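You operate a simulated robot arm through the tools that you are given. There is no shell and no other tool. Be economical: measure what you need, move in short steps, check, and stop when the job is done.

You are at the controls of a simulated robot arm. One attempt, no reset.

Task
Box the short pink foam block in the big carton and tape the seam shut.
Fine: put the tape roller back. Set down upright: tape roller.
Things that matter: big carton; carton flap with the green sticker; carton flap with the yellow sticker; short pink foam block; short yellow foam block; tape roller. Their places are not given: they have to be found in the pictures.

It is judged by the outcome, as a careful person would: the job done as asked, and still so three seconds after it is handed in. It fails if anything else is knocked over, pushed out of place, dropped, spilled or broken.

Robot
A 6-joint arm with a two-finger gripper, fixed in place. Base frame: the origin is at the foot of the arm, x ahead of it, y to its left, z up; the work surface is at about z = 0.85. Units: m, rad, N and s.
With the tool pointing down near the work surface it reaches from about 0.36 to 0.86 m from the base axis. Its first joint turns from -2.897 to 2.897 rad. Payload 2.45 kg.
Tool frame: the origin (TCP) lies between the finger pads and is the grasp point; the fingertips stand 0.02 m ahead of it; z points along the fingers, y is the line along which they close. The gripper opens to 0.14 m. The gripper's body begins 0.168 m behind the TCP.
Orientation is told as [roll, pitch, yaw] about the base's x, y, z axes, in that order, counted from this pose: with the fingers straight down and closing along the base's y, the tool's x points along the base's -x, its y along +y and its z along -z.

Tools
- The arm moves only by the tool arm_command. Its argument "targets" is a list that holds one entry, the list of rows, each a list of 6 numbers: the shift along the tool's x, y, z in m, then the turn, a rotation vector about the tool's x, y, z in rad. In form: [[[dx, dy, dz, wx, wy, wz], ...]]. A call has 1 to 10 rows; each row is the pose to reach, as a shift and turn from the pose commanded when the call began, along the tool's axes at that moment. "grip" is the closure, from 0 (fully open) to 1 (shut), set as the call begins (left out, the last holds). Rows are played at 5 a second. More than 0.05 m and 0.15 rad between two rows, or a gripper value outside its range, and nothing of the call is played. Where a pose cannot be reached the arm comes as near as it can. A force on the tool above 40 N (or 10 N above the force at the start of the call, whichever is more), or a blocked arm, ends the call early, and 0.2 s more pass. The fingers move at their own pace (about 0.045 m/s each) and stop on an object; they squeeze with about 21 N. The grip force told is the motor's: it shows also when the fingers shut on nothing. Time passes only in rows, and 0.2 s behind the last, so rows that repeat a pose let the fingers close. It gives the time, the measured TCP pose, the force on the tool (base axes), the opening and the grip force at its end, in the units of the frame above (readings bear some noise), with the torque about the TCP (base axes, N m) and any sound that the robot's microphone picked up, and new pictures: "views" is both (left out), scene, wrist or none.
- Cameras (640 x 400 px; columns grow to the right, rows downward): "scene" is fixed at [0.4067, 0.5027, 1.7673]; the picture's right is [-0.99, -0.11, 0.00], its down [-0.06, 0.57, -0.82] and it looks along [0.09, -0.82, -0.57] (base axes); focal length 360 px, centre (320, 200). "wrist" rides on the gripper at [0.078, 0.011, -0.209] in the tool frame; the picture's right is [-0.14, 0.99, 0.00], its down [-0.92, -0.13, -0.37] and it looks along [-0.36, -0.05, 0.93] (tool axes); focal length 280 px, centre (320, 200).
- raise_lower(by): slides the trunk up (or, below 0, down) by that many m; the arm rides with it, the base frame stays. It gives what a move gives, with no picture.
- pixel_to_xyz(camera, pixels): for up to 12 pixels [column, row] of the newest picture of that camera ("zoom" is the newest enlarged one), the place [x, y, z] in the base frame of the surface seen there, good to about 0.002 m, but the place of the scene camera against the robot may be out by one fixed shift of up to 0.012 m in any direction. No time passes.
- inspect(camera, box): a new picture of the part [left, top, right, bottom] of that camera's present view, enlarged. No time passes.
- hand_in(): hands the job in; it is judged then, once.

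Work in short steps. Measure before you move; look again where a grasp or a placing could have gone wrong, and mend it. You have 80 turns and 200 pictures in all, those below and enlarged ones among them. Open the gripper and draw the arm clear of the work before you hand the job in, unless the task says otherwise; then end with one line.

The tools are called after "Emit:" as a command line: name --argument value ..., lists and objects as JSON in quotes. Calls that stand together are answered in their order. arm_command: Moves the arm, as the interface text tells. Its arguments: {"type":"object","properties":{"targets":{"type":"array"},"grip":{"type":"number"},"views":{"type":"string","enum":["both","scene","wrist","none"]}},"required":["targets"]} The other tools are called the same way: raise_lower (by) slides the trunk up or down; pixel_to_xyz (camera, pixels) gives the place of the surface under pixels of a picture; inspect (camera, box) takes an enlarged picture of a part of a camera's view; hand_in () hands the job in.

At the start:

```text
clock: 0.0
eef_pos: [0.3234, -0.4321, 1.3514]
orientation: [-0.001, 0.0, -0.001]
ft_force: [0.9, 0.1, 0.0]
torque: [-0.01, 0.03, 0.0]
width: 0.14
grasp_force: 0.1
trunk travel left (down, up): [-0.15, 0.08]
```

scene: 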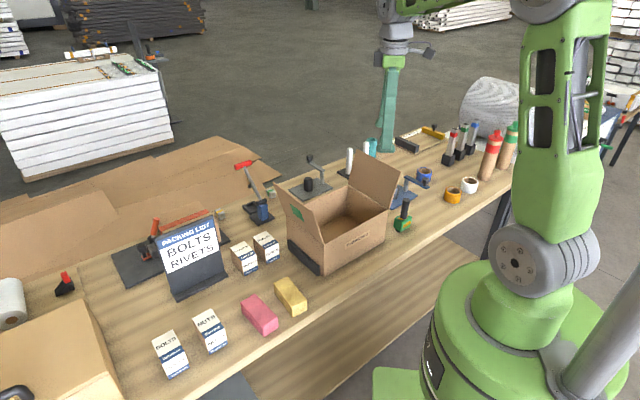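
wrist: 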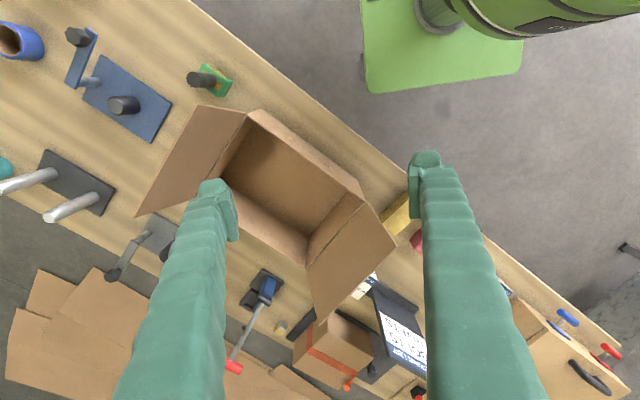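

I see the open carton near scene (340,225), the pink block at (260,314), the yellow one at (291,296), and perhaps a tape roller at (404,215) (green). I'll zoom in on these.

Emit:
inspect --camera "scene" --box '[220, 140, 440, 278]'

Emit:
inspect --camera "scene" --box '[360, 100, 540, 240]'

Emit:
pixel_to_xyz --camera "scene" --pixels '[[258, 309], [246, 299], [264, 296], [276, 316], [258, 332], [291, 291], [283, 307], [322, 262], [322, 275], [385, 240], [388, 210], [289, 240]]'

```text
2.90 times, centred on (330, 209) of scene
```

zoom: 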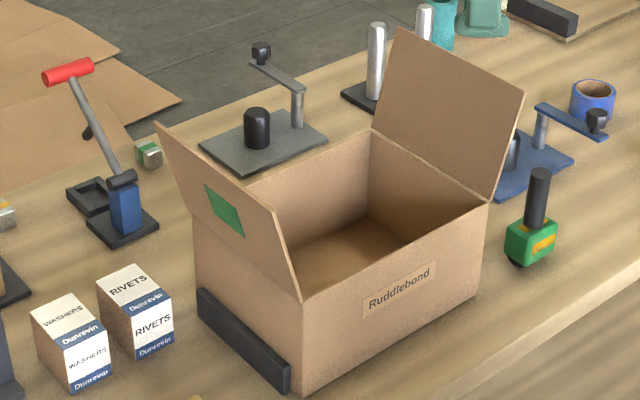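

```text
2.86 times, centred on (450, 170) of scene
```

zoom: 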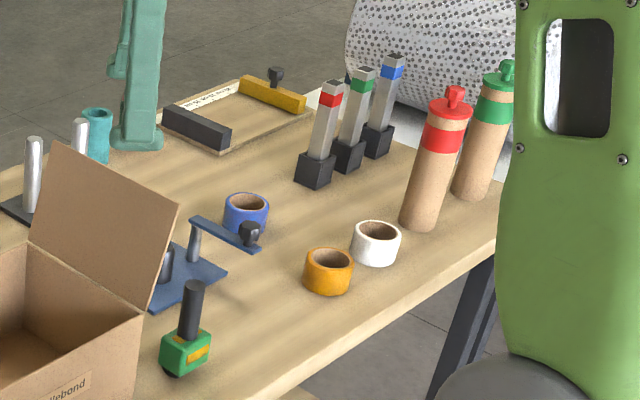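

```text
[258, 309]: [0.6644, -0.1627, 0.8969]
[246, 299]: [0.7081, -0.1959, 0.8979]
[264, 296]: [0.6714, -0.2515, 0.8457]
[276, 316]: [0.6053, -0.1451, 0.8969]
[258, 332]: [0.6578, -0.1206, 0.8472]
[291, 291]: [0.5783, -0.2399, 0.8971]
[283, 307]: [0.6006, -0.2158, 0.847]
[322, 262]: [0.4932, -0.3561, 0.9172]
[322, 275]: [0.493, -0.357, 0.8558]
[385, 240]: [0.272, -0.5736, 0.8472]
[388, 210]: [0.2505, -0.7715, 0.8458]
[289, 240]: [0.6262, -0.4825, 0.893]
```

The roller is the green-bodied tool with a black upright handle at scene (404,215). The wrist picture has no fixed shift, so I'll measure the carton and blocks there.

Emit:
inspect --camera "wrist" --box '[120, 50, 440, 330]'

Emit:
pixel_to_xyz --camera "wrist" --pixels '[[248, 113], [220, 179], [363, 198], [307, 263], [197, 106], [137, 214], [393, 244], [318, 318], [290, 170], [225, 80], [190, 79], [212, 80]]'

Emit:
pixel_to_xyz --camera "scene" --pixels '[[323, 244], [387, 211], [349, 186], [340, 218], [275, 183], [314, 212], [400, 173], [358, 151], [404, 217], [406, 201], [399, 230], [411, 223]]'

```text
1.43 times, centred on (280, 190) of wrist
```

zoom: 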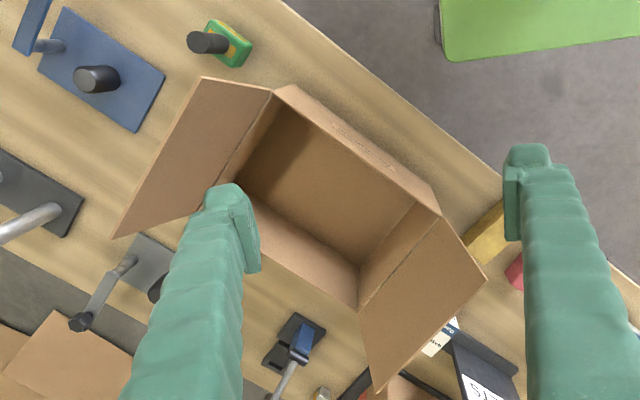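

```text
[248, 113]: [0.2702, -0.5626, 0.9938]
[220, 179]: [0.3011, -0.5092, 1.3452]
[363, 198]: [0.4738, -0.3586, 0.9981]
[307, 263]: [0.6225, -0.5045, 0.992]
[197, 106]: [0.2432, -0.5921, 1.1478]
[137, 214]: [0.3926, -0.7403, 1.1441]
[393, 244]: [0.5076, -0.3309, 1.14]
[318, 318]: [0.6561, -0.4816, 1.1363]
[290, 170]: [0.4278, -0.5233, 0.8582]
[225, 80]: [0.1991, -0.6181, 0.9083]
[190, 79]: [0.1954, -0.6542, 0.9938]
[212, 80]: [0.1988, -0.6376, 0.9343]
```

```text
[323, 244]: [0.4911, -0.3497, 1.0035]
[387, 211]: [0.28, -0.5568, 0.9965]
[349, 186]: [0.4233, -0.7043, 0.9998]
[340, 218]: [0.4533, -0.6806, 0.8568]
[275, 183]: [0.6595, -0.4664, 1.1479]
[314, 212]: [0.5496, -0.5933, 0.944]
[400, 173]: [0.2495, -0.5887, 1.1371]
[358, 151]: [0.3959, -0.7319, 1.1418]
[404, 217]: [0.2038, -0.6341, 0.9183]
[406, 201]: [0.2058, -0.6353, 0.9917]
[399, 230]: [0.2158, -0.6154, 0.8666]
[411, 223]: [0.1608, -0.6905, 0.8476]
```

Carton rim is at z≈0.995 with corners A(0.27,-0.563), B(0.478,-0.357), C(0.6225,-0.5045), and the flaps rise to 1.148. The roller handle is near (0.199,-0.638). I'll move above the blocks to measure them with the wrist camera.

Emit:
arm_command --targets '[[[-0.026, 0.03, 0.005, 0, 0, 0], [-0.052, 0.06, 0.015, 0, 0, 0], [-0.078, 0.09, 0.03, 0, 0, 0], [-0.104, 0.12, 0.05, 0, 0, 0], [-0.13, 0.15, 0.075, 0, 0, 0], [-0.156, 0.18, 0.1, 0, 0, 0], [-0.183, 0.21, 0.125, 0, 0, 0], [-0.21, 0.24, 0.15, 0, 0, 0], [-0.21, 0.24, 0.15, 0, 0, 0]]]' --grip 0

```text
clock: 2.0
eef_pos: [0.5322, -0.1924, 1.2011]
orientation: [0.0, -0.002, -0.002]
ft_force: [-0.6, -0.3, 0.0]
torque: [0.02, -0.02, -0.01]
width: 0.14
grasp_force: 0.1
trunk travel left (down, up): [-0.15, 0.08]
```

scene: 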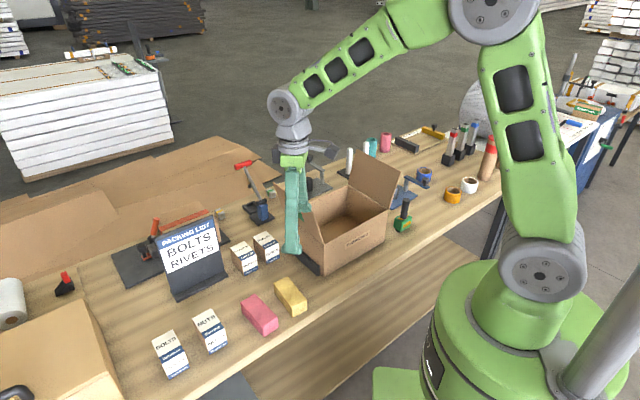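
wrist: 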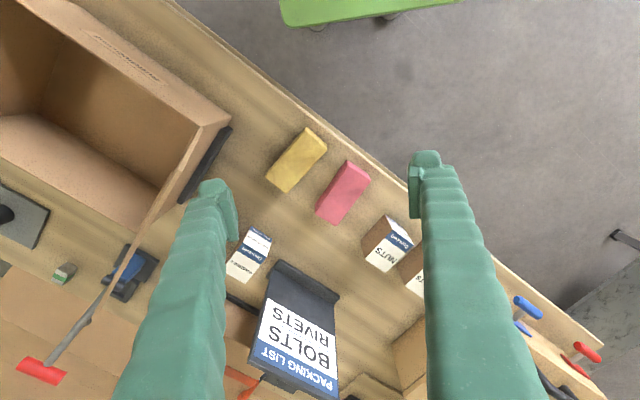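

Pink block is at wrist (343,192). I'll zoom in and measure its corners.

Emit:
inspect --camera "wrist" --box '[240, 110, 420, 230]'

Emit:
pixel_to_xyz --camera "wrist" --pixels '[[348, 162], [369, 179], [318, 208], [336, 222], [343, 190], [307, 131], [268, 174], [296, 158], [205, 122], [228, 126], [230, 132], [186, 196]]'

```text
3.33 times, centred on (330, 170) of wrist
```

zoom: 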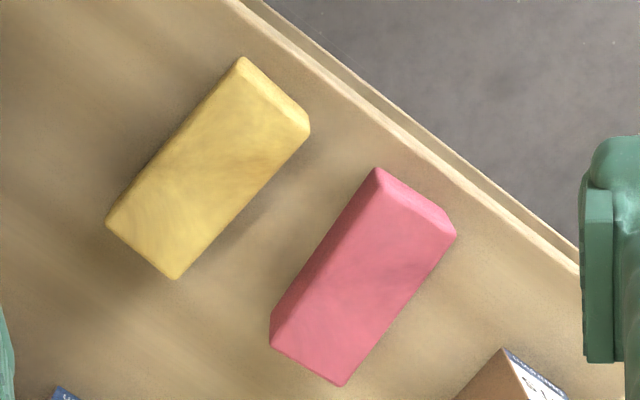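

```text
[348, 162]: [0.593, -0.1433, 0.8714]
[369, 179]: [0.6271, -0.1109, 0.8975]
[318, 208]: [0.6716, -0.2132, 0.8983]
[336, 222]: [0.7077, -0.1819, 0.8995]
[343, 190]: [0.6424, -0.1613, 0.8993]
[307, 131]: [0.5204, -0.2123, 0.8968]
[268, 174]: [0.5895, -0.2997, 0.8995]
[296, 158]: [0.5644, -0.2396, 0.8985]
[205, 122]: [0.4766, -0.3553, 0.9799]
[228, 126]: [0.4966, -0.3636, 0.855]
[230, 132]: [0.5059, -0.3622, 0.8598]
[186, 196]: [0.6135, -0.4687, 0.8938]
```

Pink block top centre is ≈(0.647,-0.162), its long axis along (0.75,-0.66), width ≈0.048. I'll turn 0.72 rad, narrow the fingers to about 0.09 m and stop just above it.

Emit:
arm_command --targets '[[[-0.02, 0.005, 0.03, 0, 0, 0.12], [-0.04, 0.01, 0.06, 0, 0, 0.24], [-0.06, 0.015, 0.1, 0, 0, 0.36], [-0.08, 0.02, 0.14, 0, 0, 0.48], [-0.1, 0.025, 0.18, 0, 0, 0.6], [-0.115, 0.03, 0.215, 0, 0, 0.72], [-0.115, 0.03, 0.25, 0, 0, 0.72], [-0.115, 0.03, 0.25, 0, 0, 0.72]]]' --grip 0.36

```text
clock: 3.8
eef_pos: [0.6496, -0.162, 0.9497]
orientation: [0.001, 0.0, -0.722]
ft_force: [-0.4, 0.6, 0.3]
torque: [0.03, -0.02, 0.04]
width: 0.0896
grasp_force: 0.1
trunk travel left (down, up): [-0.15, 0.08]
```

scene: 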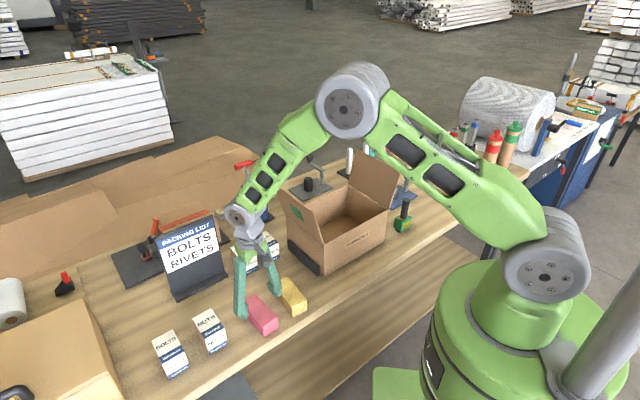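
wrist: 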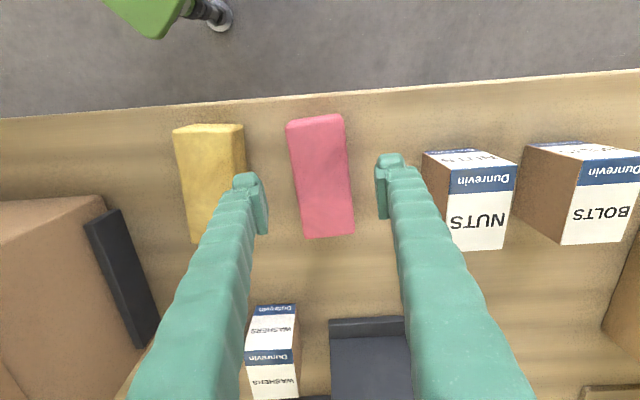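

Block is centred between the fingers, and neither neighbour is in the way. I'll go straight down 0.07 m, then close.

Emit:
arm_command --targets '[[[0, 0, 0.035, 0, 0, 0], [0, 0, 0.07, 0, 0, 0], [0, 0, 0.07, 0, 0, 0]]]' --views "none"

Emit:
arm_command --targets '[[[0, 0, 0, 0, 0, 0], [0, 0, 0, 0, 0, 0], [0, 0, 0, 0, 0, 0], [0, 0, 0, 0, 0, 0], [0, 0, -0.01, 0, 0, 0], [0, 0, -0.05, 0, 0, 0], [0, 0, -0.1, 0, 0, 0], [0, 0, -0.1, 0, 0, 0]]]' --grip 0.75

```text
clock: 4.6
eef_pos: [0.6482, -0.1622, 0.8802]
orientation: [0.001, -0.001, -0.719]
ft_force: [-0.6, 0.3, 0.7]
torque: [-0.01, 0.03, 0.0]
width: 0.0897
grasp_force: 0.1
trunk travel left (down, up): [-0.15, 0.08]
```

```text
clock: 6.4
eef_pos: [0.649, -0.1635, 0.9788]
orientation: [-0.001, 0.002, -0.72]
ft_force: [-0.8, -0.2, -0.5]
torque: [0.03, 0.01, 0.01]
width: 0.0545
grasp_force: 21.0
trunk travel left (down, up): [-0.15, 0.08]
```

scene: 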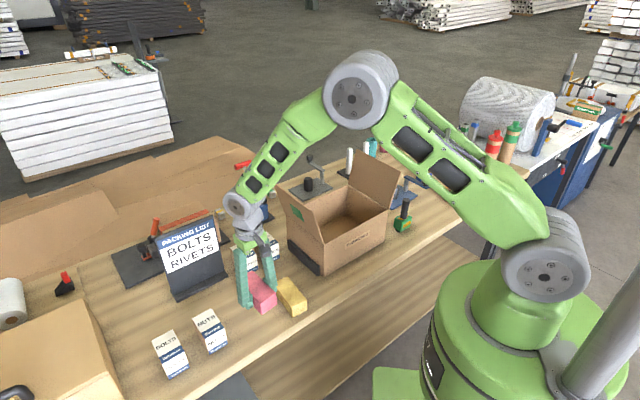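
wrist: 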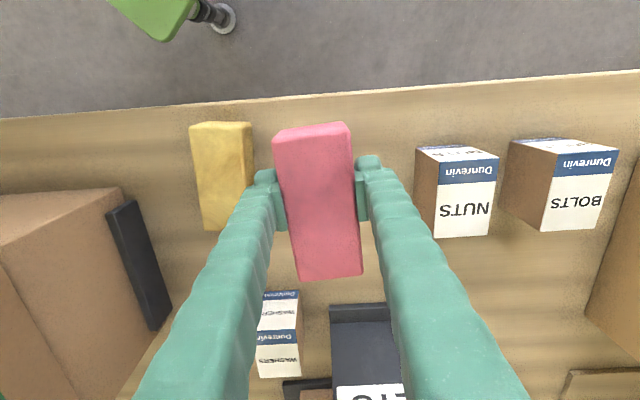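

Holding the block (opening 0.0545). I'll lift to 1.22, above the flap tops, then cross to above the carton centre (0.4475,-0.533).

Emit:
arm_command --targets '[[[0, 0, -0.05, 0, 0, 0], [0, 0, -0.1, 0, 0, 0], [0, 0, -0.15, 0, 0, 0], [0, 0, -0.2, 0, 0, 0], [0, 0, -0.243, 0, 0, 0]]]' --views "none"

Emit:
arm_command --targets '[[[-0.01, -0.045, 0, 0, 0, 0.007], [-0.02, -0.091, 0, 0, 0, 0.014], [-0.031, -0.137, 0, 0, 0, 0.021], [-0.041, -0.183, 0, 0, 0, 0.028], [-0.051, -0.228, 0, 0, 0, 0.036], [-0.061, -0.274, 0, 0, 0, 0.043], [-0.072, -0.32, 0, 0, 0, 0.05], [-0.082, -0.365, 0, 0, 0, 0.057], [-0.092, -0.41, 0, 0, 0, 0.065], [-0.092, -0.41, 0, 0, 0, 0.065]]]'

```text
clock: 7.6
eef_pos: [0.6491, -0.162, 1.224]
orientation: [0.0, 0.001, -0.718]
ft_force: [0.1, -0.6, 0.3]
torque: [-0.02, 0.0, 0.01]
width: 0.0547
grasp_force: 21.4
trunk travel left (down, up): [-0.15, 0.08]
```

```text
clock: 9.8
eef_pos: [0.4477, -0.5304, 1.2233]
orientation: [-0.001, 0.001, -0.783]
ft_force: [0.1, 0.0, -0.7]
torque: [-0.01, 0.0, 0.0]
width: 0.0545
grasp_force: 21.1
trunk travel left (down, up): [-0.15, 0.08]
```

scene: 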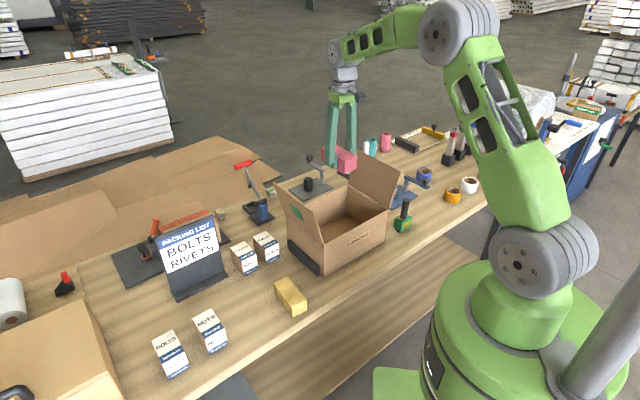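
wrist: 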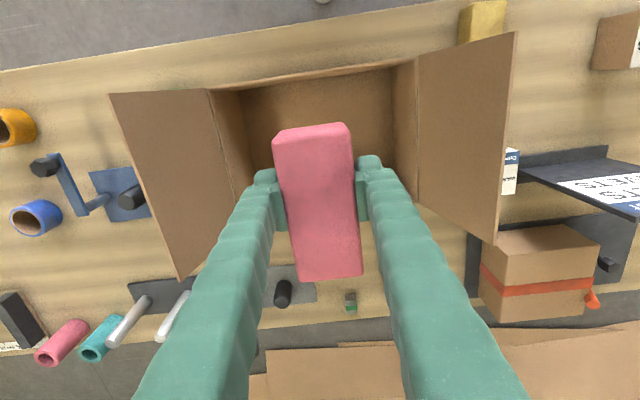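

Before going down I'll check the rim corners from this square-on view.

Emit:
pixel_to_xyz --camera "wrist" --pixels '[[211, 90], [417, 60], [416, 193], [252, 183], [310, 72], [113, 95], [180, 278], [515, 35], [494, 243], [310, 76], [395, 100], [330, 110]]'

Emit:
inspect --camera "wrist" --box '[100, 20, 530, 290]'

```text
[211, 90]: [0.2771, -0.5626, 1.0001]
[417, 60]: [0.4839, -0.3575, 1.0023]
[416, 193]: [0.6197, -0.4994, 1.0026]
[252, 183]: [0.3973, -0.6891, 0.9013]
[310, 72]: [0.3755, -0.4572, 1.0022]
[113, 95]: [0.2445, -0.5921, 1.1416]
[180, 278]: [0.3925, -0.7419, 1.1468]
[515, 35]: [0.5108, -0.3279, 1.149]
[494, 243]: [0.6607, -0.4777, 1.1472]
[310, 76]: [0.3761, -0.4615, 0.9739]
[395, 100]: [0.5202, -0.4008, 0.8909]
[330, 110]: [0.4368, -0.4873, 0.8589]
```

```text
1.48 times, centred on (315, 155) of wrist
```

zoom: 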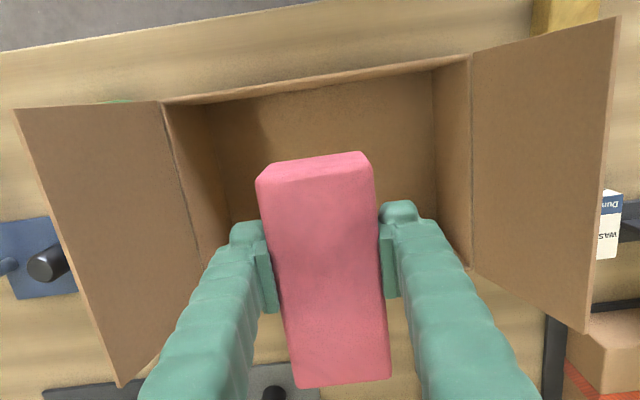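

Centre is (0.4485,-0.5325) with the rim at z≈1.001, so the alignment is good. Going down to z≈0.893.

Emit:
arm_command --targets '[[[0, 0, 0.048, 0, 0, 0], [0, 0, 0.096, 0, 0, 0], [0, 0, 0.144, 0, 0, 0], [0, 0, 0.192, 0, 0, 0], [0, 0, 0.24, 0, 0, 0], [0, 0, 0.285, 0, 0, 0], [0, 0, 0.315, 0, 0, 0], [0, 0, 0.331, 0, 0, 0], [0, 0, 0.331, 0, 0, 0]]]' --views "scene"

```text
clock: 11.8
eef_pos: [0.4481, -0.5312, 0.8936]
orientation: [-0.001, 0.0, -0.786]
ft_force: [0.2, 0.1, -0.1]
torque: [0.0, 0.0, 0.03]
width: 0.0545
grasp_force: 20.7
trunk travel left (down, up): [-0.15, 0.08]
```

scene: 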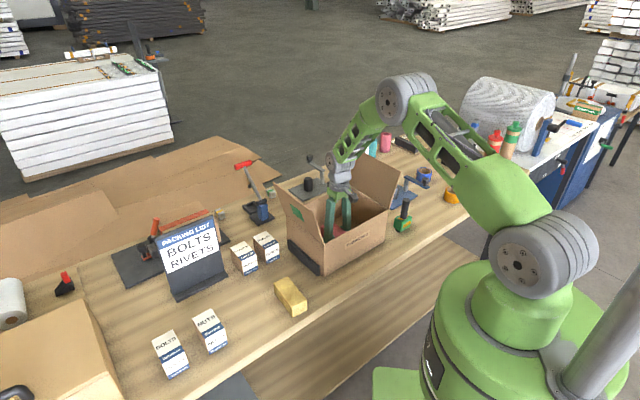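

Block is just above the carton floor with no force reading. I'll open to about 0.09, let it settle, then draw up.

Emit:
arm_command --targets '[[[0, 0, 0.002, 0, 0, 0], [0, 0, 0.002, 0, 0, 0], [0, 0, 0.002, 0, 0, 0], [0, 0, -0.048, 0, 0, 0], [0, 0, -0.096, 0, 0, 0], [0, 0, -0.144, 0, 0, 0], [0, 0, -0.192, 0, 0, 0], [0, 0, -0.24, 0, 0, 0], [0, 0, -0.288, 0, 0, 0], [0, 0, -0.335, 0, 0, 0]]]' --grip 0.36

```text
clock: 14.0
eef_pos: [0.4474, -0.5321, 1.2294]
orientation: [0.0, 0.0, -0.786]
ft_force: [-0.3, -0.2, 0.1]
torque: [-0.01, 0.0, 0.0]
width: 0.0898
grasp_force: 0.0
trunk travel left (down, up): [-0.15, 0.08]
```

scene: 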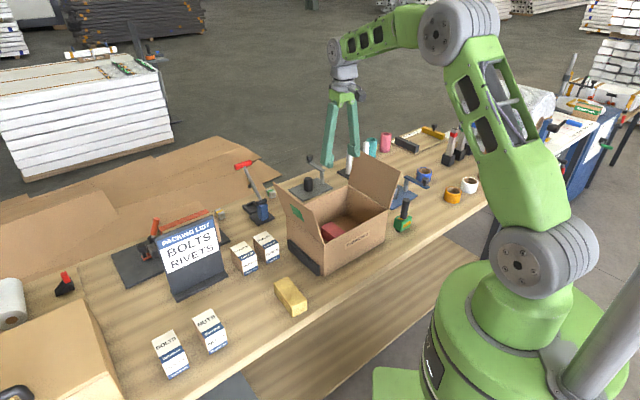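
wrist: 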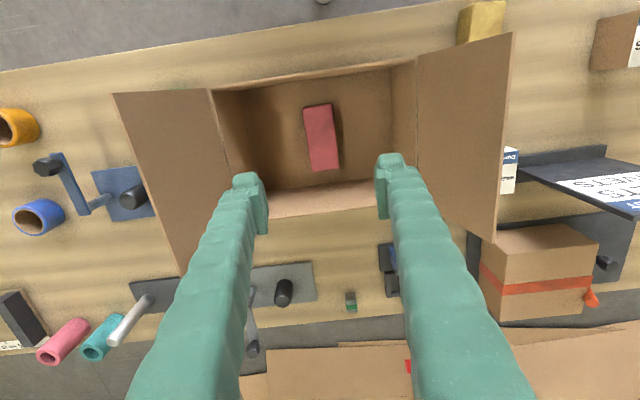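

Pink block is in the carton. Now the green-sticker flap: I'll shut the fingers, cross over that flap to its outside (s=+0.25 along (0.707,0.707)), and go down to z≈1.13.

Emit:
arm_command --targets '[[[0, 0.05, 0, 0, 0, 0], [0, 0.1, 0, 0, 0, 0], [0, 0.15, 0, 0, 0, 0], [0, 0.2, 0, 0, 0, 0], [0, 0.25, 0, 0, 0, 0], [0, 0.25, 0.05, 0, 0, 0], [0, 0.25, 0.1, 0, 0, 0], [0, 0.25, 0.1, 0, 0, 0]]]' --grip 1

```text
clock: 15.8
eef_pos: [0.6257, -0.355, 1.1287]
orientation: [0.001, 0.0, -0.786]
ft_force: [-0.2, 0.4, -0.6]
torque: [-0.02, 0.01, 0.0]
width: 0.0
grasp_force: 21.1
trunk travel left (down, up): [-0.15, 0.08]
```

scene: 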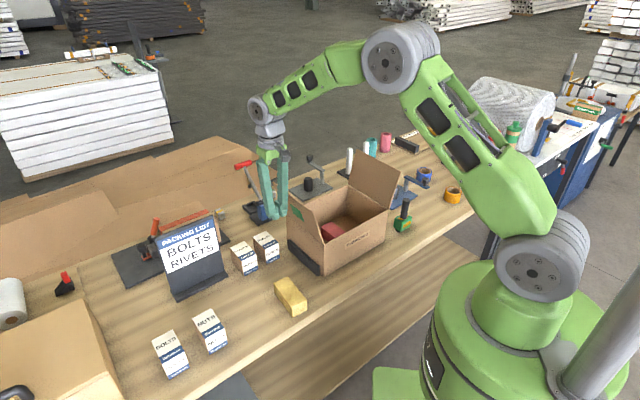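
wrist: 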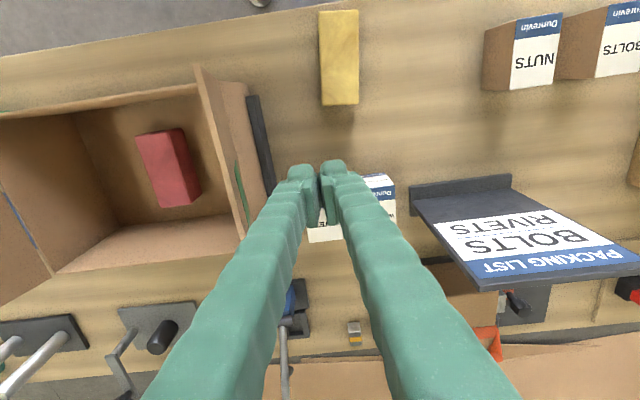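

The fingers stand outside the green flap (seen edge-on at wrist (220,150)). I'll start sweeping it inward along an arc about its hinge (s=0.1465, z=1.0).

Emit:
arm_command --targets '[[[0, -0.025, 0.001, 0, 0, 0], [0, -0.05, 0.003, 0, 0, 0], [0, -0.07, -0.001, 0, 0, 0], [0, -0.09, -0.002, 0, 0, 0], [0, -0.108, 0, 0, 0, 0], [0, -0.127, 0.005, 0, 0, 0], [0, -0.144, 0.013, 0, 0, 0]]]'

```text
clock: 17.4
eef_pos: [0.5228, -0.457, 1.1134]
orientation: [0.0, 0.0, -0.785]
ft_force: [0.0, -0.3, -0.3]
torque: [0.01, -0.01, -0.05]
width: 0.0002
grasp_force: 21.6
trunk travel left (down, up): [-0.15, 0.08]
```

scene: 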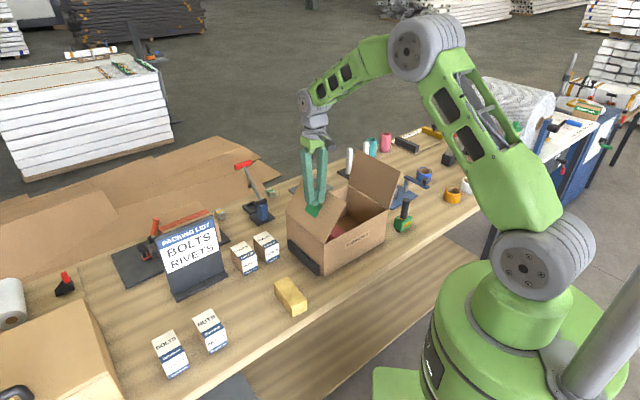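
wrist: 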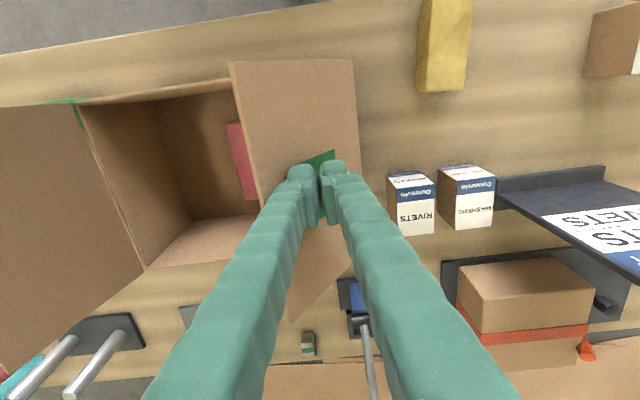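

Flap is following and is now past vertical. I'll continue the arc down to nearly flat.

Emit:
arm_command --targets '[[[0, -0.016, 0.011, 0, 0, 0], [0, -0.027, 0.021, 0, 0, 0], [0, -0.036, 0.032, 0, 0, 0], [0, -0.045, 0.049, 0, 0, 0], [0, -0.052, 0.066, 0, 0, 0], [0, -0.055, 0.08, 0, 0, 0], [0, -0.055, 0.09, 0, 0, 0], [0, -0.055, 0.09, 0, 0, 0]]]'

```text
clock: 19.2
eef_pos: [0.4831, -0.4954, 1.0279]
orientation: [0.0, -0.004, -0.786]
ft_force: [-3.2, 1.3, 27.9]
torque: [0.16, 0.0, 0.02]
width: 0.0058
grasp_force: 29.9
trunk travel left (down, up): [-0.15, 0.08]
```

scene: 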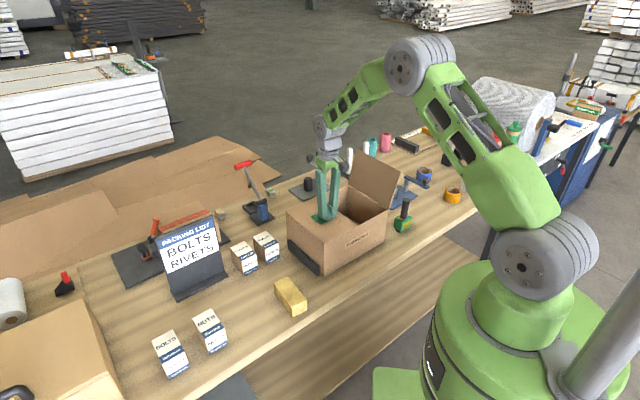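
wrist: 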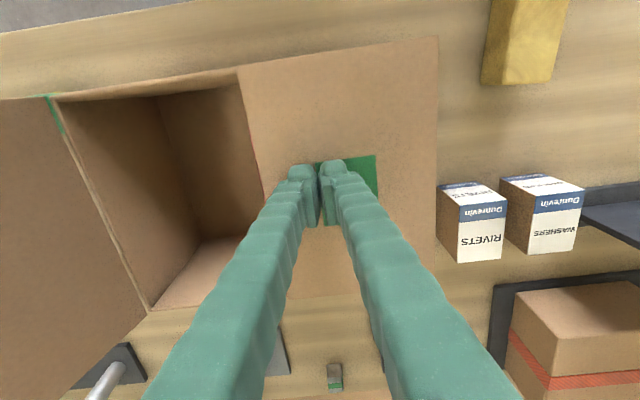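

A 28 N push-back tells me the flap is at its closed stop. I'll back off and see whether it stays down.

Emit:
arm_command --targets '[[[0, 0, -0.02, 0, 0, 0], [0, 0, -0.06, 0, 0, 0], [0, 0, -0.105, 0, 0, 0], [0, 0, -0.15, 0, 0, 0], [0, 0, -0.2, 0, 0, 0], [0, 0, -0.2, 0, 0, 0]]]'

```text
clock: 20.6
eef_pos: [0.4845, -0.4958, 1.2238]
orientation: [-0.001, 0.003, -0.784]
ft_force: [0.1, -0.6, 0.2]
torque: [-0.01, 0.04, -0.02]
width: 0.0
grasp_force: 29.5
trunk travel left (down, up): [-0.15, 0.08]
```

scene: 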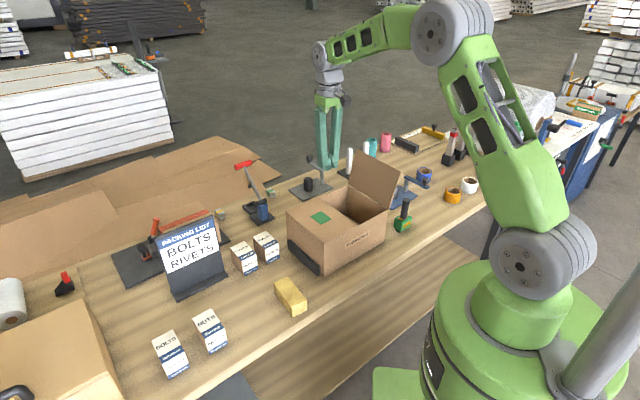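
wrist: 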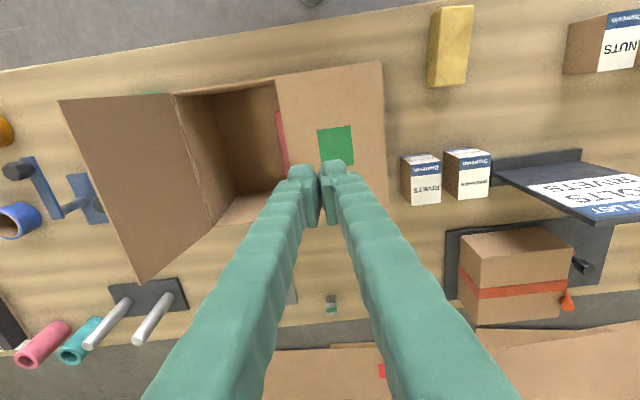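

The green flap stays shut. Next I'll cross over to the outside of the yellow-sticker flap (s=-0.25) and go down to z≈1.13.

Emit:
arm_command --targets '[[[0, -0.045, 0, 0, 0, 0], [0, -0.09, 0, 0, 0, 0], [0, -0.135, 0, 0, 0, 0], [0, -0.18, 0, 0, 0, 0], [0, -0.225, 0, 0, 0, 0], [0, -0.27, 0, 0, 0, 0], [0, -0.301, 0, 0, 0, 0], [0, -0.301, 0.048, 0, 0, 0], [0, -0.301, 0.095, 0, 0, 0], [0, -0.301, 0.095, 0, 0, 0]]]'

```text
clock: 22.8
eef_pos: [0.2699, -0.7101, 1.13]
orientation: [0.0, 0.0, -0.785]
ft_force: [-0.5, 1.1, 0.1]
torque: [0.05, -0.02, 0.05]
width: 0.0001
grasp_force: 29.3
trunk travel left (down, up): [-0.15, 0.08]
```

scene: 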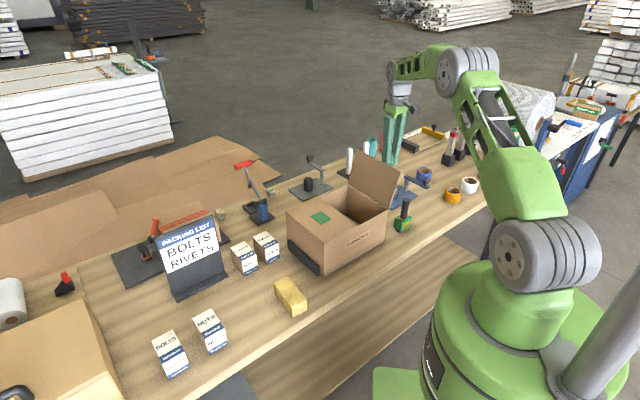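
wrist: 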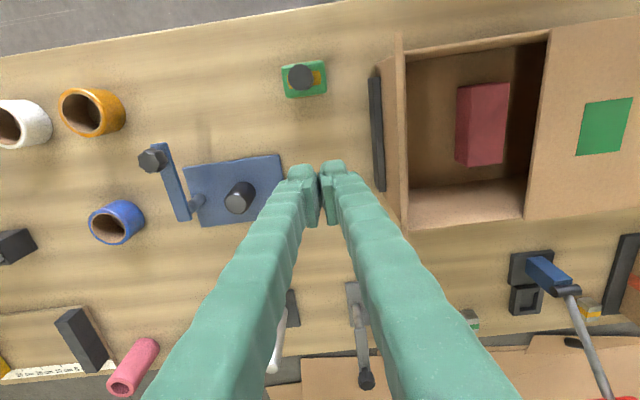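

Fingers are outside the yellow flap. I'll run the mirrored arc sweep, and take a zoom of the roller, seen here at (305,78).

Emit:
inspect --camera "wrist" --box '[260, 40, 350, 115]'

Emit:
pixel_to_xyz --camera "wrist" --pixels '[[302, 77], [285, 65], [324, 62], [327, 92], [288, 97], [321, 80], [311, 85], [300, 68]]'

Emit:
arm_command --targets '[[[0, 0.025, 0.001, 0, 0, 0], [0, 0.05, 0.003, 0, 0, 0], [0, 0.07, -0.001, 0, 0, 0], [0, 0.09, -0.002, 0, 0, 0], [0, 0.108, 0, 0, 0, 0], [0, 0.127, 0.005, 0, 0, 0], [0, 0.144, 0.013, 0, 0, 0]]]'

```text
5.33 times, centred on (305, 78) of wrist
```

zoom: 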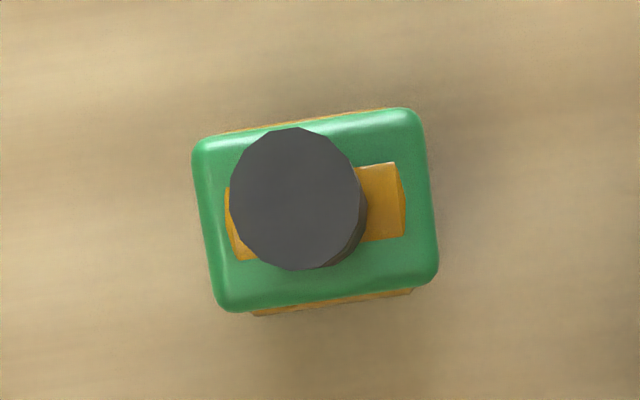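

```text
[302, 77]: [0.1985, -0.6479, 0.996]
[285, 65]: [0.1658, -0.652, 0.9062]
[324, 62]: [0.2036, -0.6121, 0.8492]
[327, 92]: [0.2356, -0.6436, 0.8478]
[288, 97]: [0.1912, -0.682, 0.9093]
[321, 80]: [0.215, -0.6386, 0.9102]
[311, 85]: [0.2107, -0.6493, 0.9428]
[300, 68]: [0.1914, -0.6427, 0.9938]
```

```text
clock: 24.4
eef_pos: [0.373, -0.6059, 1.1163]
orientation: [-0.001, -0.001, -0.786]
ft_force: [-0.3, 0.0, 0.0]
torque: [-0.01, 0.0, -0.03]
width: 0.0
grasp_force: 29.8
trunk travel left (down, up): [-0.15, 0.08]
```

scene: 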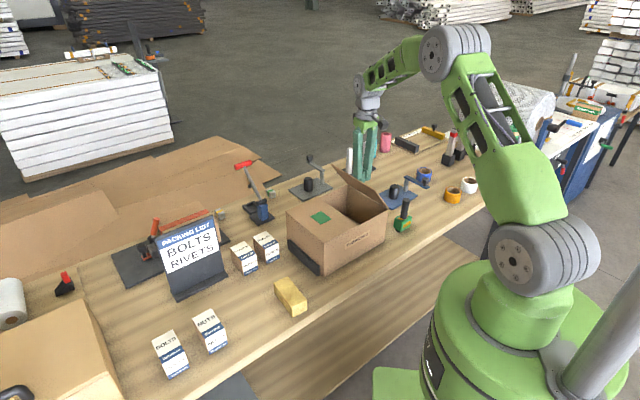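
wrist: 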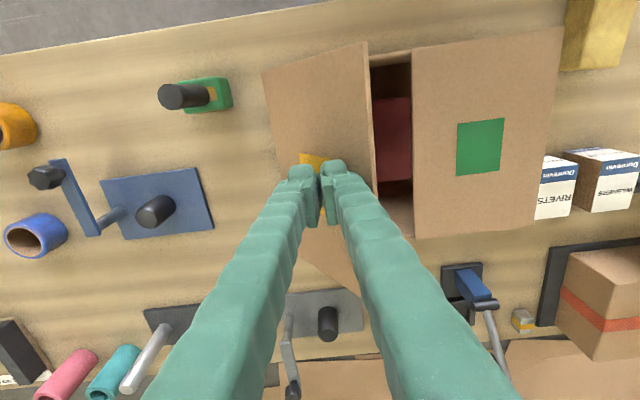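

The yellow flap is following. I'll finish the mirrored arc, then lift off.

Emit:
arm_command --targets '[[[0, 0.016, 0.011, 0, 0, 0], [0, 0.027, 0.021, 0, 0, 0], [0, 0.036, 0.032, 0, 0, 0], [0, 0.045, 0.049, 0, 0, 0], [0, 0.052, 0.066, 0, 0, 0], [0, 0.055, 0.08, 0, 0, 0], [0, 0.055, 0.089, 0, 0, 0], [0, 0.055, 0.089, 0, 0, 0]]]' --views "none"

Emit:
arm_command --targets '[[[0, 0, -0.02, 0, 0, 0], [0, 0, -0.06, 0, 0, 0], [0, 0, -0.105, 0, 0, 0], [0, 0, -0.15, 0, 0, 0], [0, 0, -0.2, 0, 0, 0], [0, 0, -0.2, 0, 0, 0]]]'

```text
clock: 26.2
eef_pos: [0.412, -0.5677, 1.0284]
orientation: [-0.001, -0.003, -0.786]
ft_force: [0.5, 0.8, 10.9]
torque: [0.01, 0.04, -0.03]
width: 0.006
grasp_force: 29.1
trunk travel left (down, up): [-0.15, 0.08]
```

```text
clock: 27.6
eef_pos: [0.4135, -0.5669, 1.2269]
orientation: [-0.001, 0.002, -0.786]
ft_force: [-0.3, 0.9, -0.1]
torque: [0.04, 0.01, 0.02]
width: 0.0003
grasp_force: 29.9
trunk travel left (down, up): [-0.15, 0.08]
```

scene: 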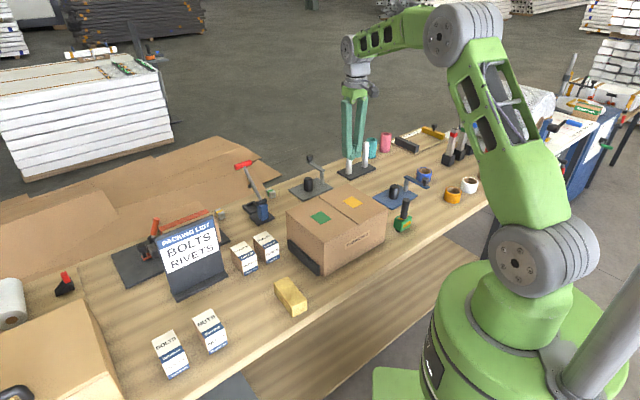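
wrist: 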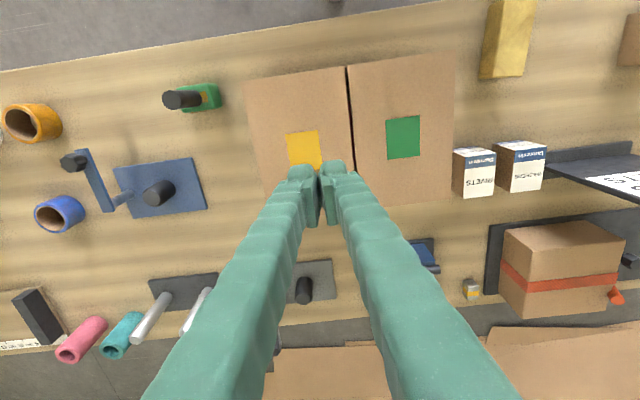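

Both flaps are down, with the seam running from wrist (347,67) down behind the finger. I'll measure the seam and look closely at the roller.

Emit:
pixel_to_xyz --camera "wrist" --pixels '[[347, 68], [352, 120], [358, 180], [340, 69], [354, 66], [250, 80], [447, 55], [455, 190]]'

Emit:
inspect --camera "scene" --box '[370, 185, 434, 240]'

Emit:
inspect --camera "wrist" --box '[235, 40, 470, 220]'

```text
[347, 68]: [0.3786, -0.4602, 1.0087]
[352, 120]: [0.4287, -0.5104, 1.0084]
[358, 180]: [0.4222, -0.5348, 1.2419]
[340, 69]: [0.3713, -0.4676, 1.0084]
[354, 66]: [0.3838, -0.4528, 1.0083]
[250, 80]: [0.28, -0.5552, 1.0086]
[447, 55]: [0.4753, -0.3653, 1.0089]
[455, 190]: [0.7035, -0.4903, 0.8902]
```

```text
7.27 times, centred on (402, 212) of scene
```

zoom: 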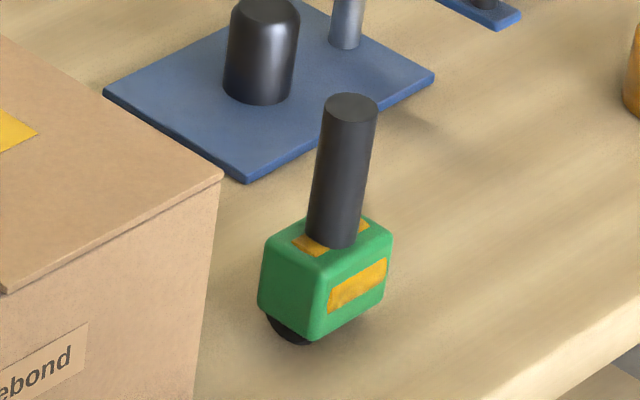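

```text
2.22 times, centred on (352, 130) of wrist
```

zoom: 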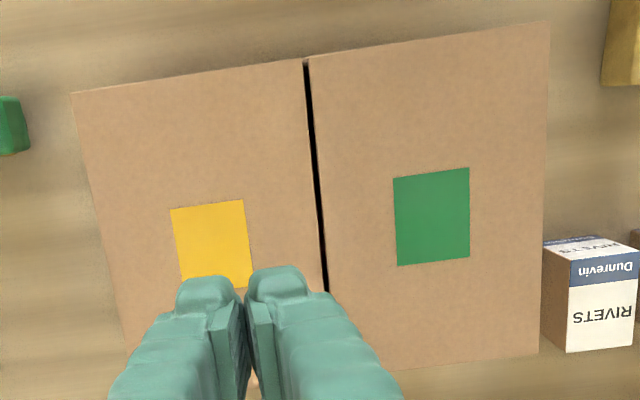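

The seam runs along (0.707,-0.707) through (0.379,-0.460) at z 1.0085. The roller handle is vertical at ≈(0.198,-0.648) with its top at 0.995. I'll move above it with the fingers partly open.

Emit:
arm_command --targets '[[[0.016, -0.035, 0.02, 0, 0, 0], [0.032, -0.07, 0.04, 0, 0, 0], [0.048, -0.105, 0.06, 0, 0, 0], [0.063, -0.14, 0.08, 0, 0, 0], [0.079, -0.175, 0.1, 0, 0, 0], [0.095, -0.21, 0.127, 0, 0, 0], [0.095, -0.21, 0.127, 0, 0, 0]]]' --grip 0.5

```text
clock: 29.2
eef_pos: [0.196, -0.6487, 1.1009]
orientation: [0.001, -0.001, -0.783]
ft_force: [0.0, 0.6, 0.3]
torque: [0.01, 0.0, 0.0]
width: 0.0696
grasp_force: 0.1
trunk travel left (down, up): [-0.15, 0.08]
```

scene: 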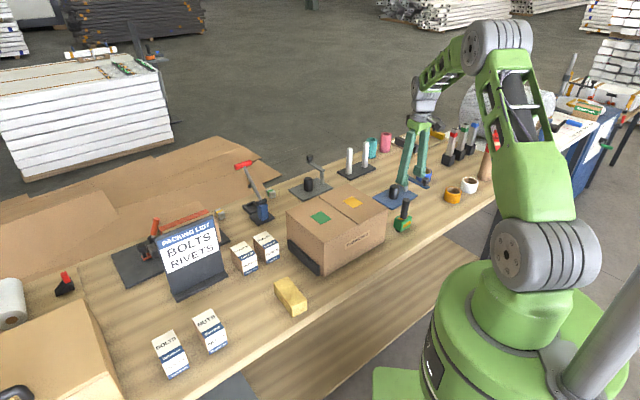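
wrist: 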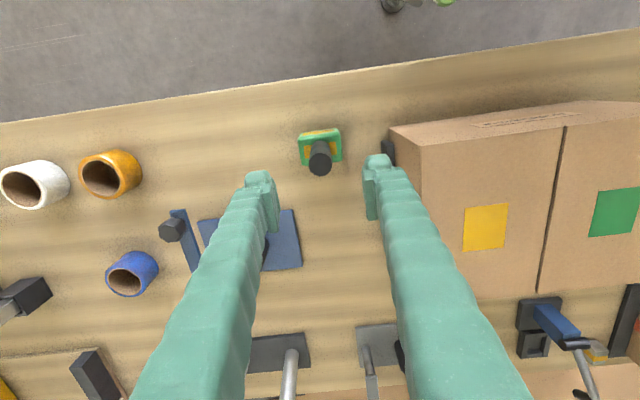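

Handle top at wrist (320,163); measuring to confirm before going down.

Emit:
pixel_to_xyz --camera "wrist" --pixels '[[320, 164], [312, 164], [328, 164], [320, 157], [320, 171], [301, 135], [337, 130], [342, 158]]'

Emit:
inspect --camera "wrist" --box '[280, 115, 360, 185]'

```text
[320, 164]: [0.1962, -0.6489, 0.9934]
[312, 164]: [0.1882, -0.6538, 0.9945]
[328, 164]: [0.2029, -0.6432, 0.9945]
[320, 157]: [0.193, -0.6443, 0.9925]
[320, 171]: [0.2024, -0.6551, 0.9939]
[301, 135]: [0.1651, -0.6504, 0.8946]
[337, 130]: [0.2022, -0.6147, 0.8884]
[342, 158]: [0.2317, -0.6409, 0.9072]
```

```text
5.71 times, centred on (320, 150) of wrist
```

zoom: 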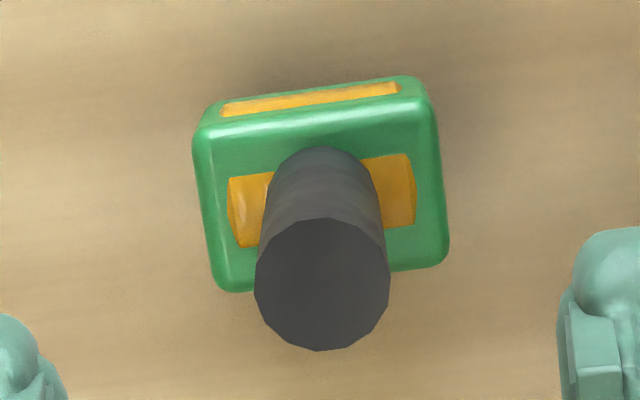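

Handle centre is (0.197,-0.649), and the body is aligned with the tool. Going down to z 0.953 and gripping.

Emit:
arm_command --targets '[[[0, 0, 0.05, 0, 0, 0], [0, 0, 0.1, 0, 0, 0], [0, 0, 0.13, 0, 0, 0], [0, 0, 0.148, 0, 0, 0], [0, 0, 0.148, 0, 0, 0]]]' --views "none"

Emit:
arm_command --targets '[[[0, 0, 0, 0, 0, 0], [0, 0, 0, 0, 0, 0], [0, 0, 0, 0, 0, 0], [0, 0, 0, 0, 0, 0], [0, 0, 0, 0, 0, 0]]]' --grip 1

```text
clock: 30.4
eef_pos: [0.1967, -0.6467, 0.9525]
orientation: [0.0, 0.0, -0.788]
ft_force: [-0.8, -0.1, 0.3]
torque: [0.0, 0.02, 0.02]
width: 0.0699
grasp_force: 0.1
trunk travel left (down, up): [-0.15, 0.08]
```

```text
clock: 31.6
eef_pos: [0.1961, -0.6482, 0.9531]
orientation: [-0.002, 0.001, -0.787]
ft_force: [-1.1, -1.1, 1.2]
torque: [-0.01, 0.0, -0.01]
width: 0.0266
grasp_force: 20.7
trunk travel left (down, up): [-0.15, 0.08]
```

scene: 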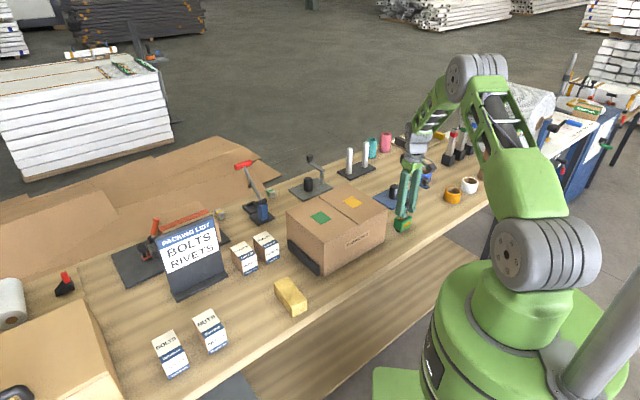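
wrist: 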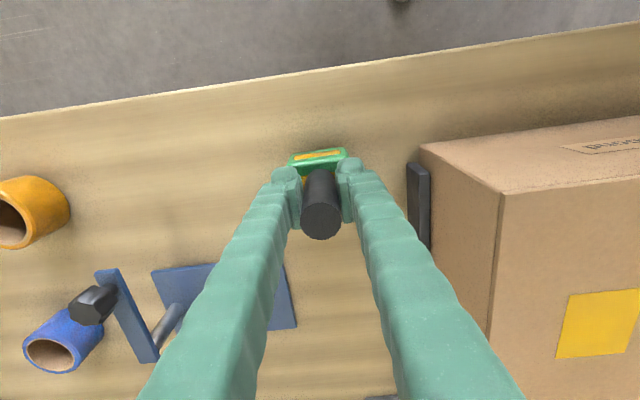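

Handle gripped (0.0266). Lifting to about z 1.2 and looking at the underside from the scene camera.

Emit:
arm_command --targets '[[[0, 0, -0.02, 0, 0, 0], [0, 0, -0.06, 0, 0, 0], [0, 0, -0.1, 0, 0, 0], [0, 0, -0.15, 0, 0, 0], [0, 0, -0.2, 0, 0, 0], [0, 0, -0.25, 0, 0, 0], [0, 0, -0.25, 0, 0, 0]]]'

Emit:
inspect --camera "scene" --box '[370, 90, 450, 170]'

```text
clock: 33.2
eef_pos: [0.1959, -0.6493, 1.2019]
orientation: [0.0, 0.002, -0.787]
ft_force: [-0.9, 0.3, -4.2]
torque: [0.02, 0.0, 0.03]
width: 0.0271
grasp_force: 21.0
trunk travel left (down, up): [-0.15, 0.08]
```

scene: 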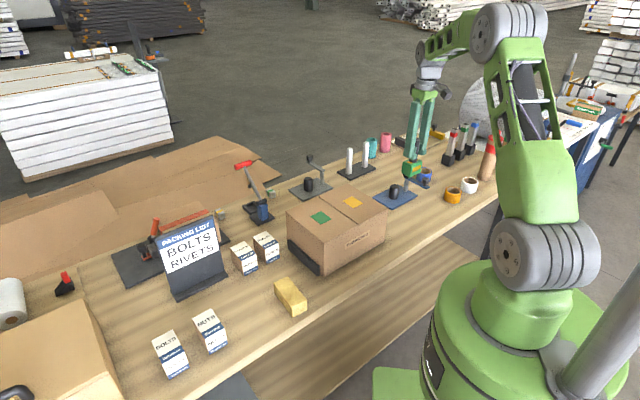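
wrist: 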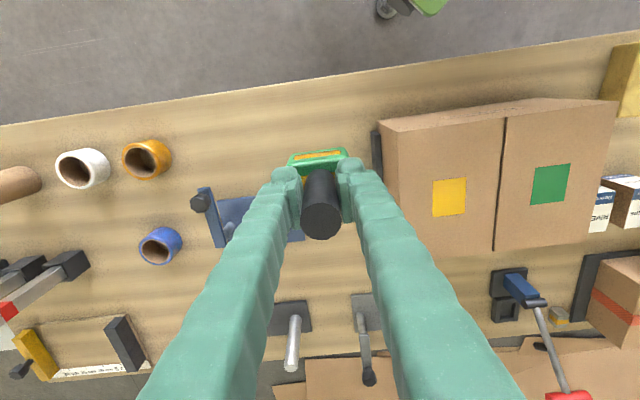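

```text
5.00 times, centred on (410, 130) of scene
```

zoom: 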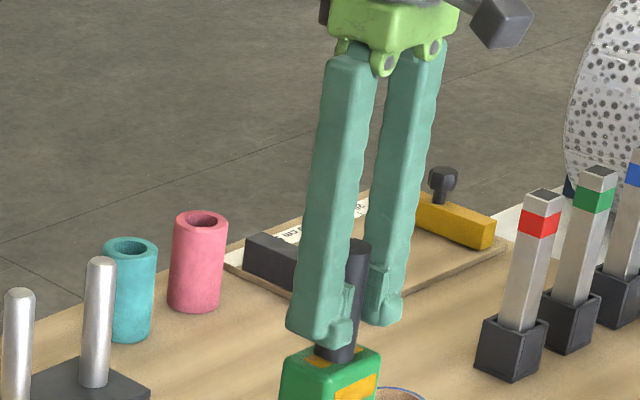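

Emit:
inspect --camera "scene" --box '[390, 150, 440, 190]'

```text
10.00 times, centred on (415, 170) of scene
```

zoom: 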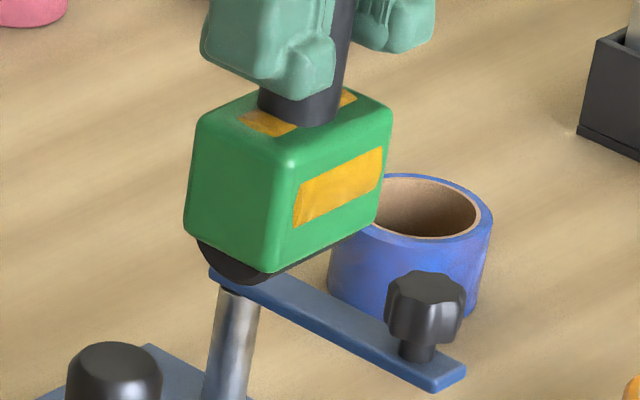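

The wheel's round end faces along u, so its axle lies along u and it rolls along the seam direction as it is now held. The wheel bottom is ≈0.105 below the TCP. I'll move to above the near seam end (0.377,-0.4585).

Emit:
arm_command --targets '[[[0.001, 0.044, 0, 0, 0, 0], [0.002, 0.088, 0, 0, 0, 0], [0.003, 0.132, 0, 0, 0, 0], [0.004, 0.176, 0, 0, 0, 0], [0.005, 0.22, 0, 0, 0, 0], [0.007, 0.263, 0, 0, 0, 0], [0.007, 0.263, 0.04, 0, 0, 0], [0.007, 0.263, 0.073, 0, 0, 0], [0.007, 0.263, 0.073, 0, 0, 0]]]'

Emit:
inspect --camera "scene" --box '[310, 150, 410, 230]'

```text
clock: 35.2
eef_pos: [0.3757, -0.459, 1.1282]
orientation: [-0.002, 0.0, -0.784]
ft_force: [0.0, -0.7, -4.3]
torque: [0.0, 0.01, -0.02]
width: 0.0271
grasp_force: 20.7
trunk travel left (down, up): [-0.15, 0.08]
```

scene: 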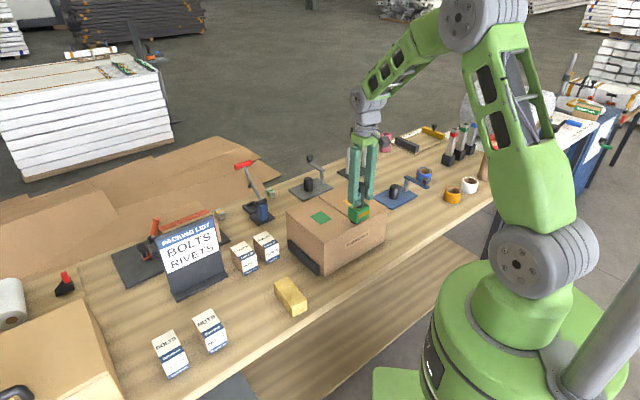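
wrist: 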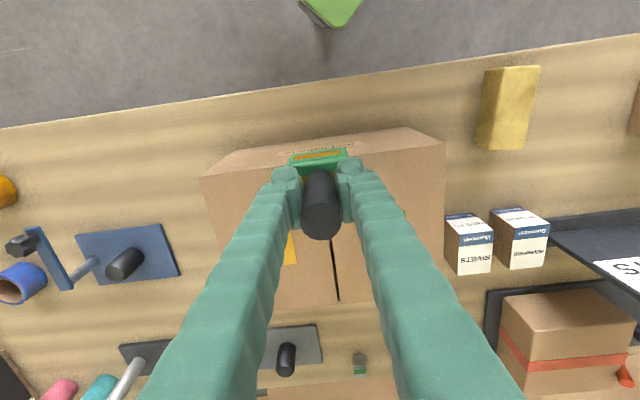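

```text
5.00 times, centred on (360, 190) of scene
```

zoom: 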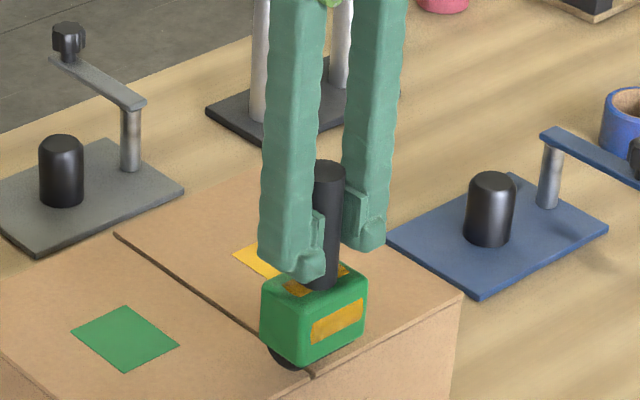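

Roller looks aligned over the seam end. I'll verify the seam's visible far part in the wrist view before pressing.

Emit:
pixel_to_xyz --camera "wrist" --pixels '[[332, 250], [335, 270], [338, 298], [325, 130], [205, 178], [443, 142], [376, 300], [345, 297]]'

Emit:
arm_command --targets '[[[0, 0, 0.008, 0, 0, 0], [0, 0, 0.014, 0, 0, 0], [0, 0, 0.017, 0, 0, 0], [0, 0, 0.017, 0, 0, 0]]]' --views "none"

```text
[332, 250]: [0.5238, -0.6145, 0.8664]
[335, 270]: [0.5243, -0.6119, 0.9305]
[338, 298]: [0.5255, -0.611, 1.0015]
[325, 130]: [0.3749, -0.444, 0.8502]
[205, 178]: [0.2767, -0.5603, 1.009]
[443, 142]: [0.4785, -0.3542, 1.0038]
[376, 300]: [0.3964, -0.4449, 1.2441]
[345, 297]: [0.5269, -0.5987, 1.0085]
```

```text
clock: 36.2
eef_pos: [0.3758, -0.4579, 1.1134]
orientation: [0.0, 0.0, -0.784]
ft_force: [-0.3, 0.0, 2.6]
torque: [0.07, 0.05, -0.01]
width: 0.0267
grasp_force: 20.7
trunk travel left (down, up): [-0.15, 0.08]
```

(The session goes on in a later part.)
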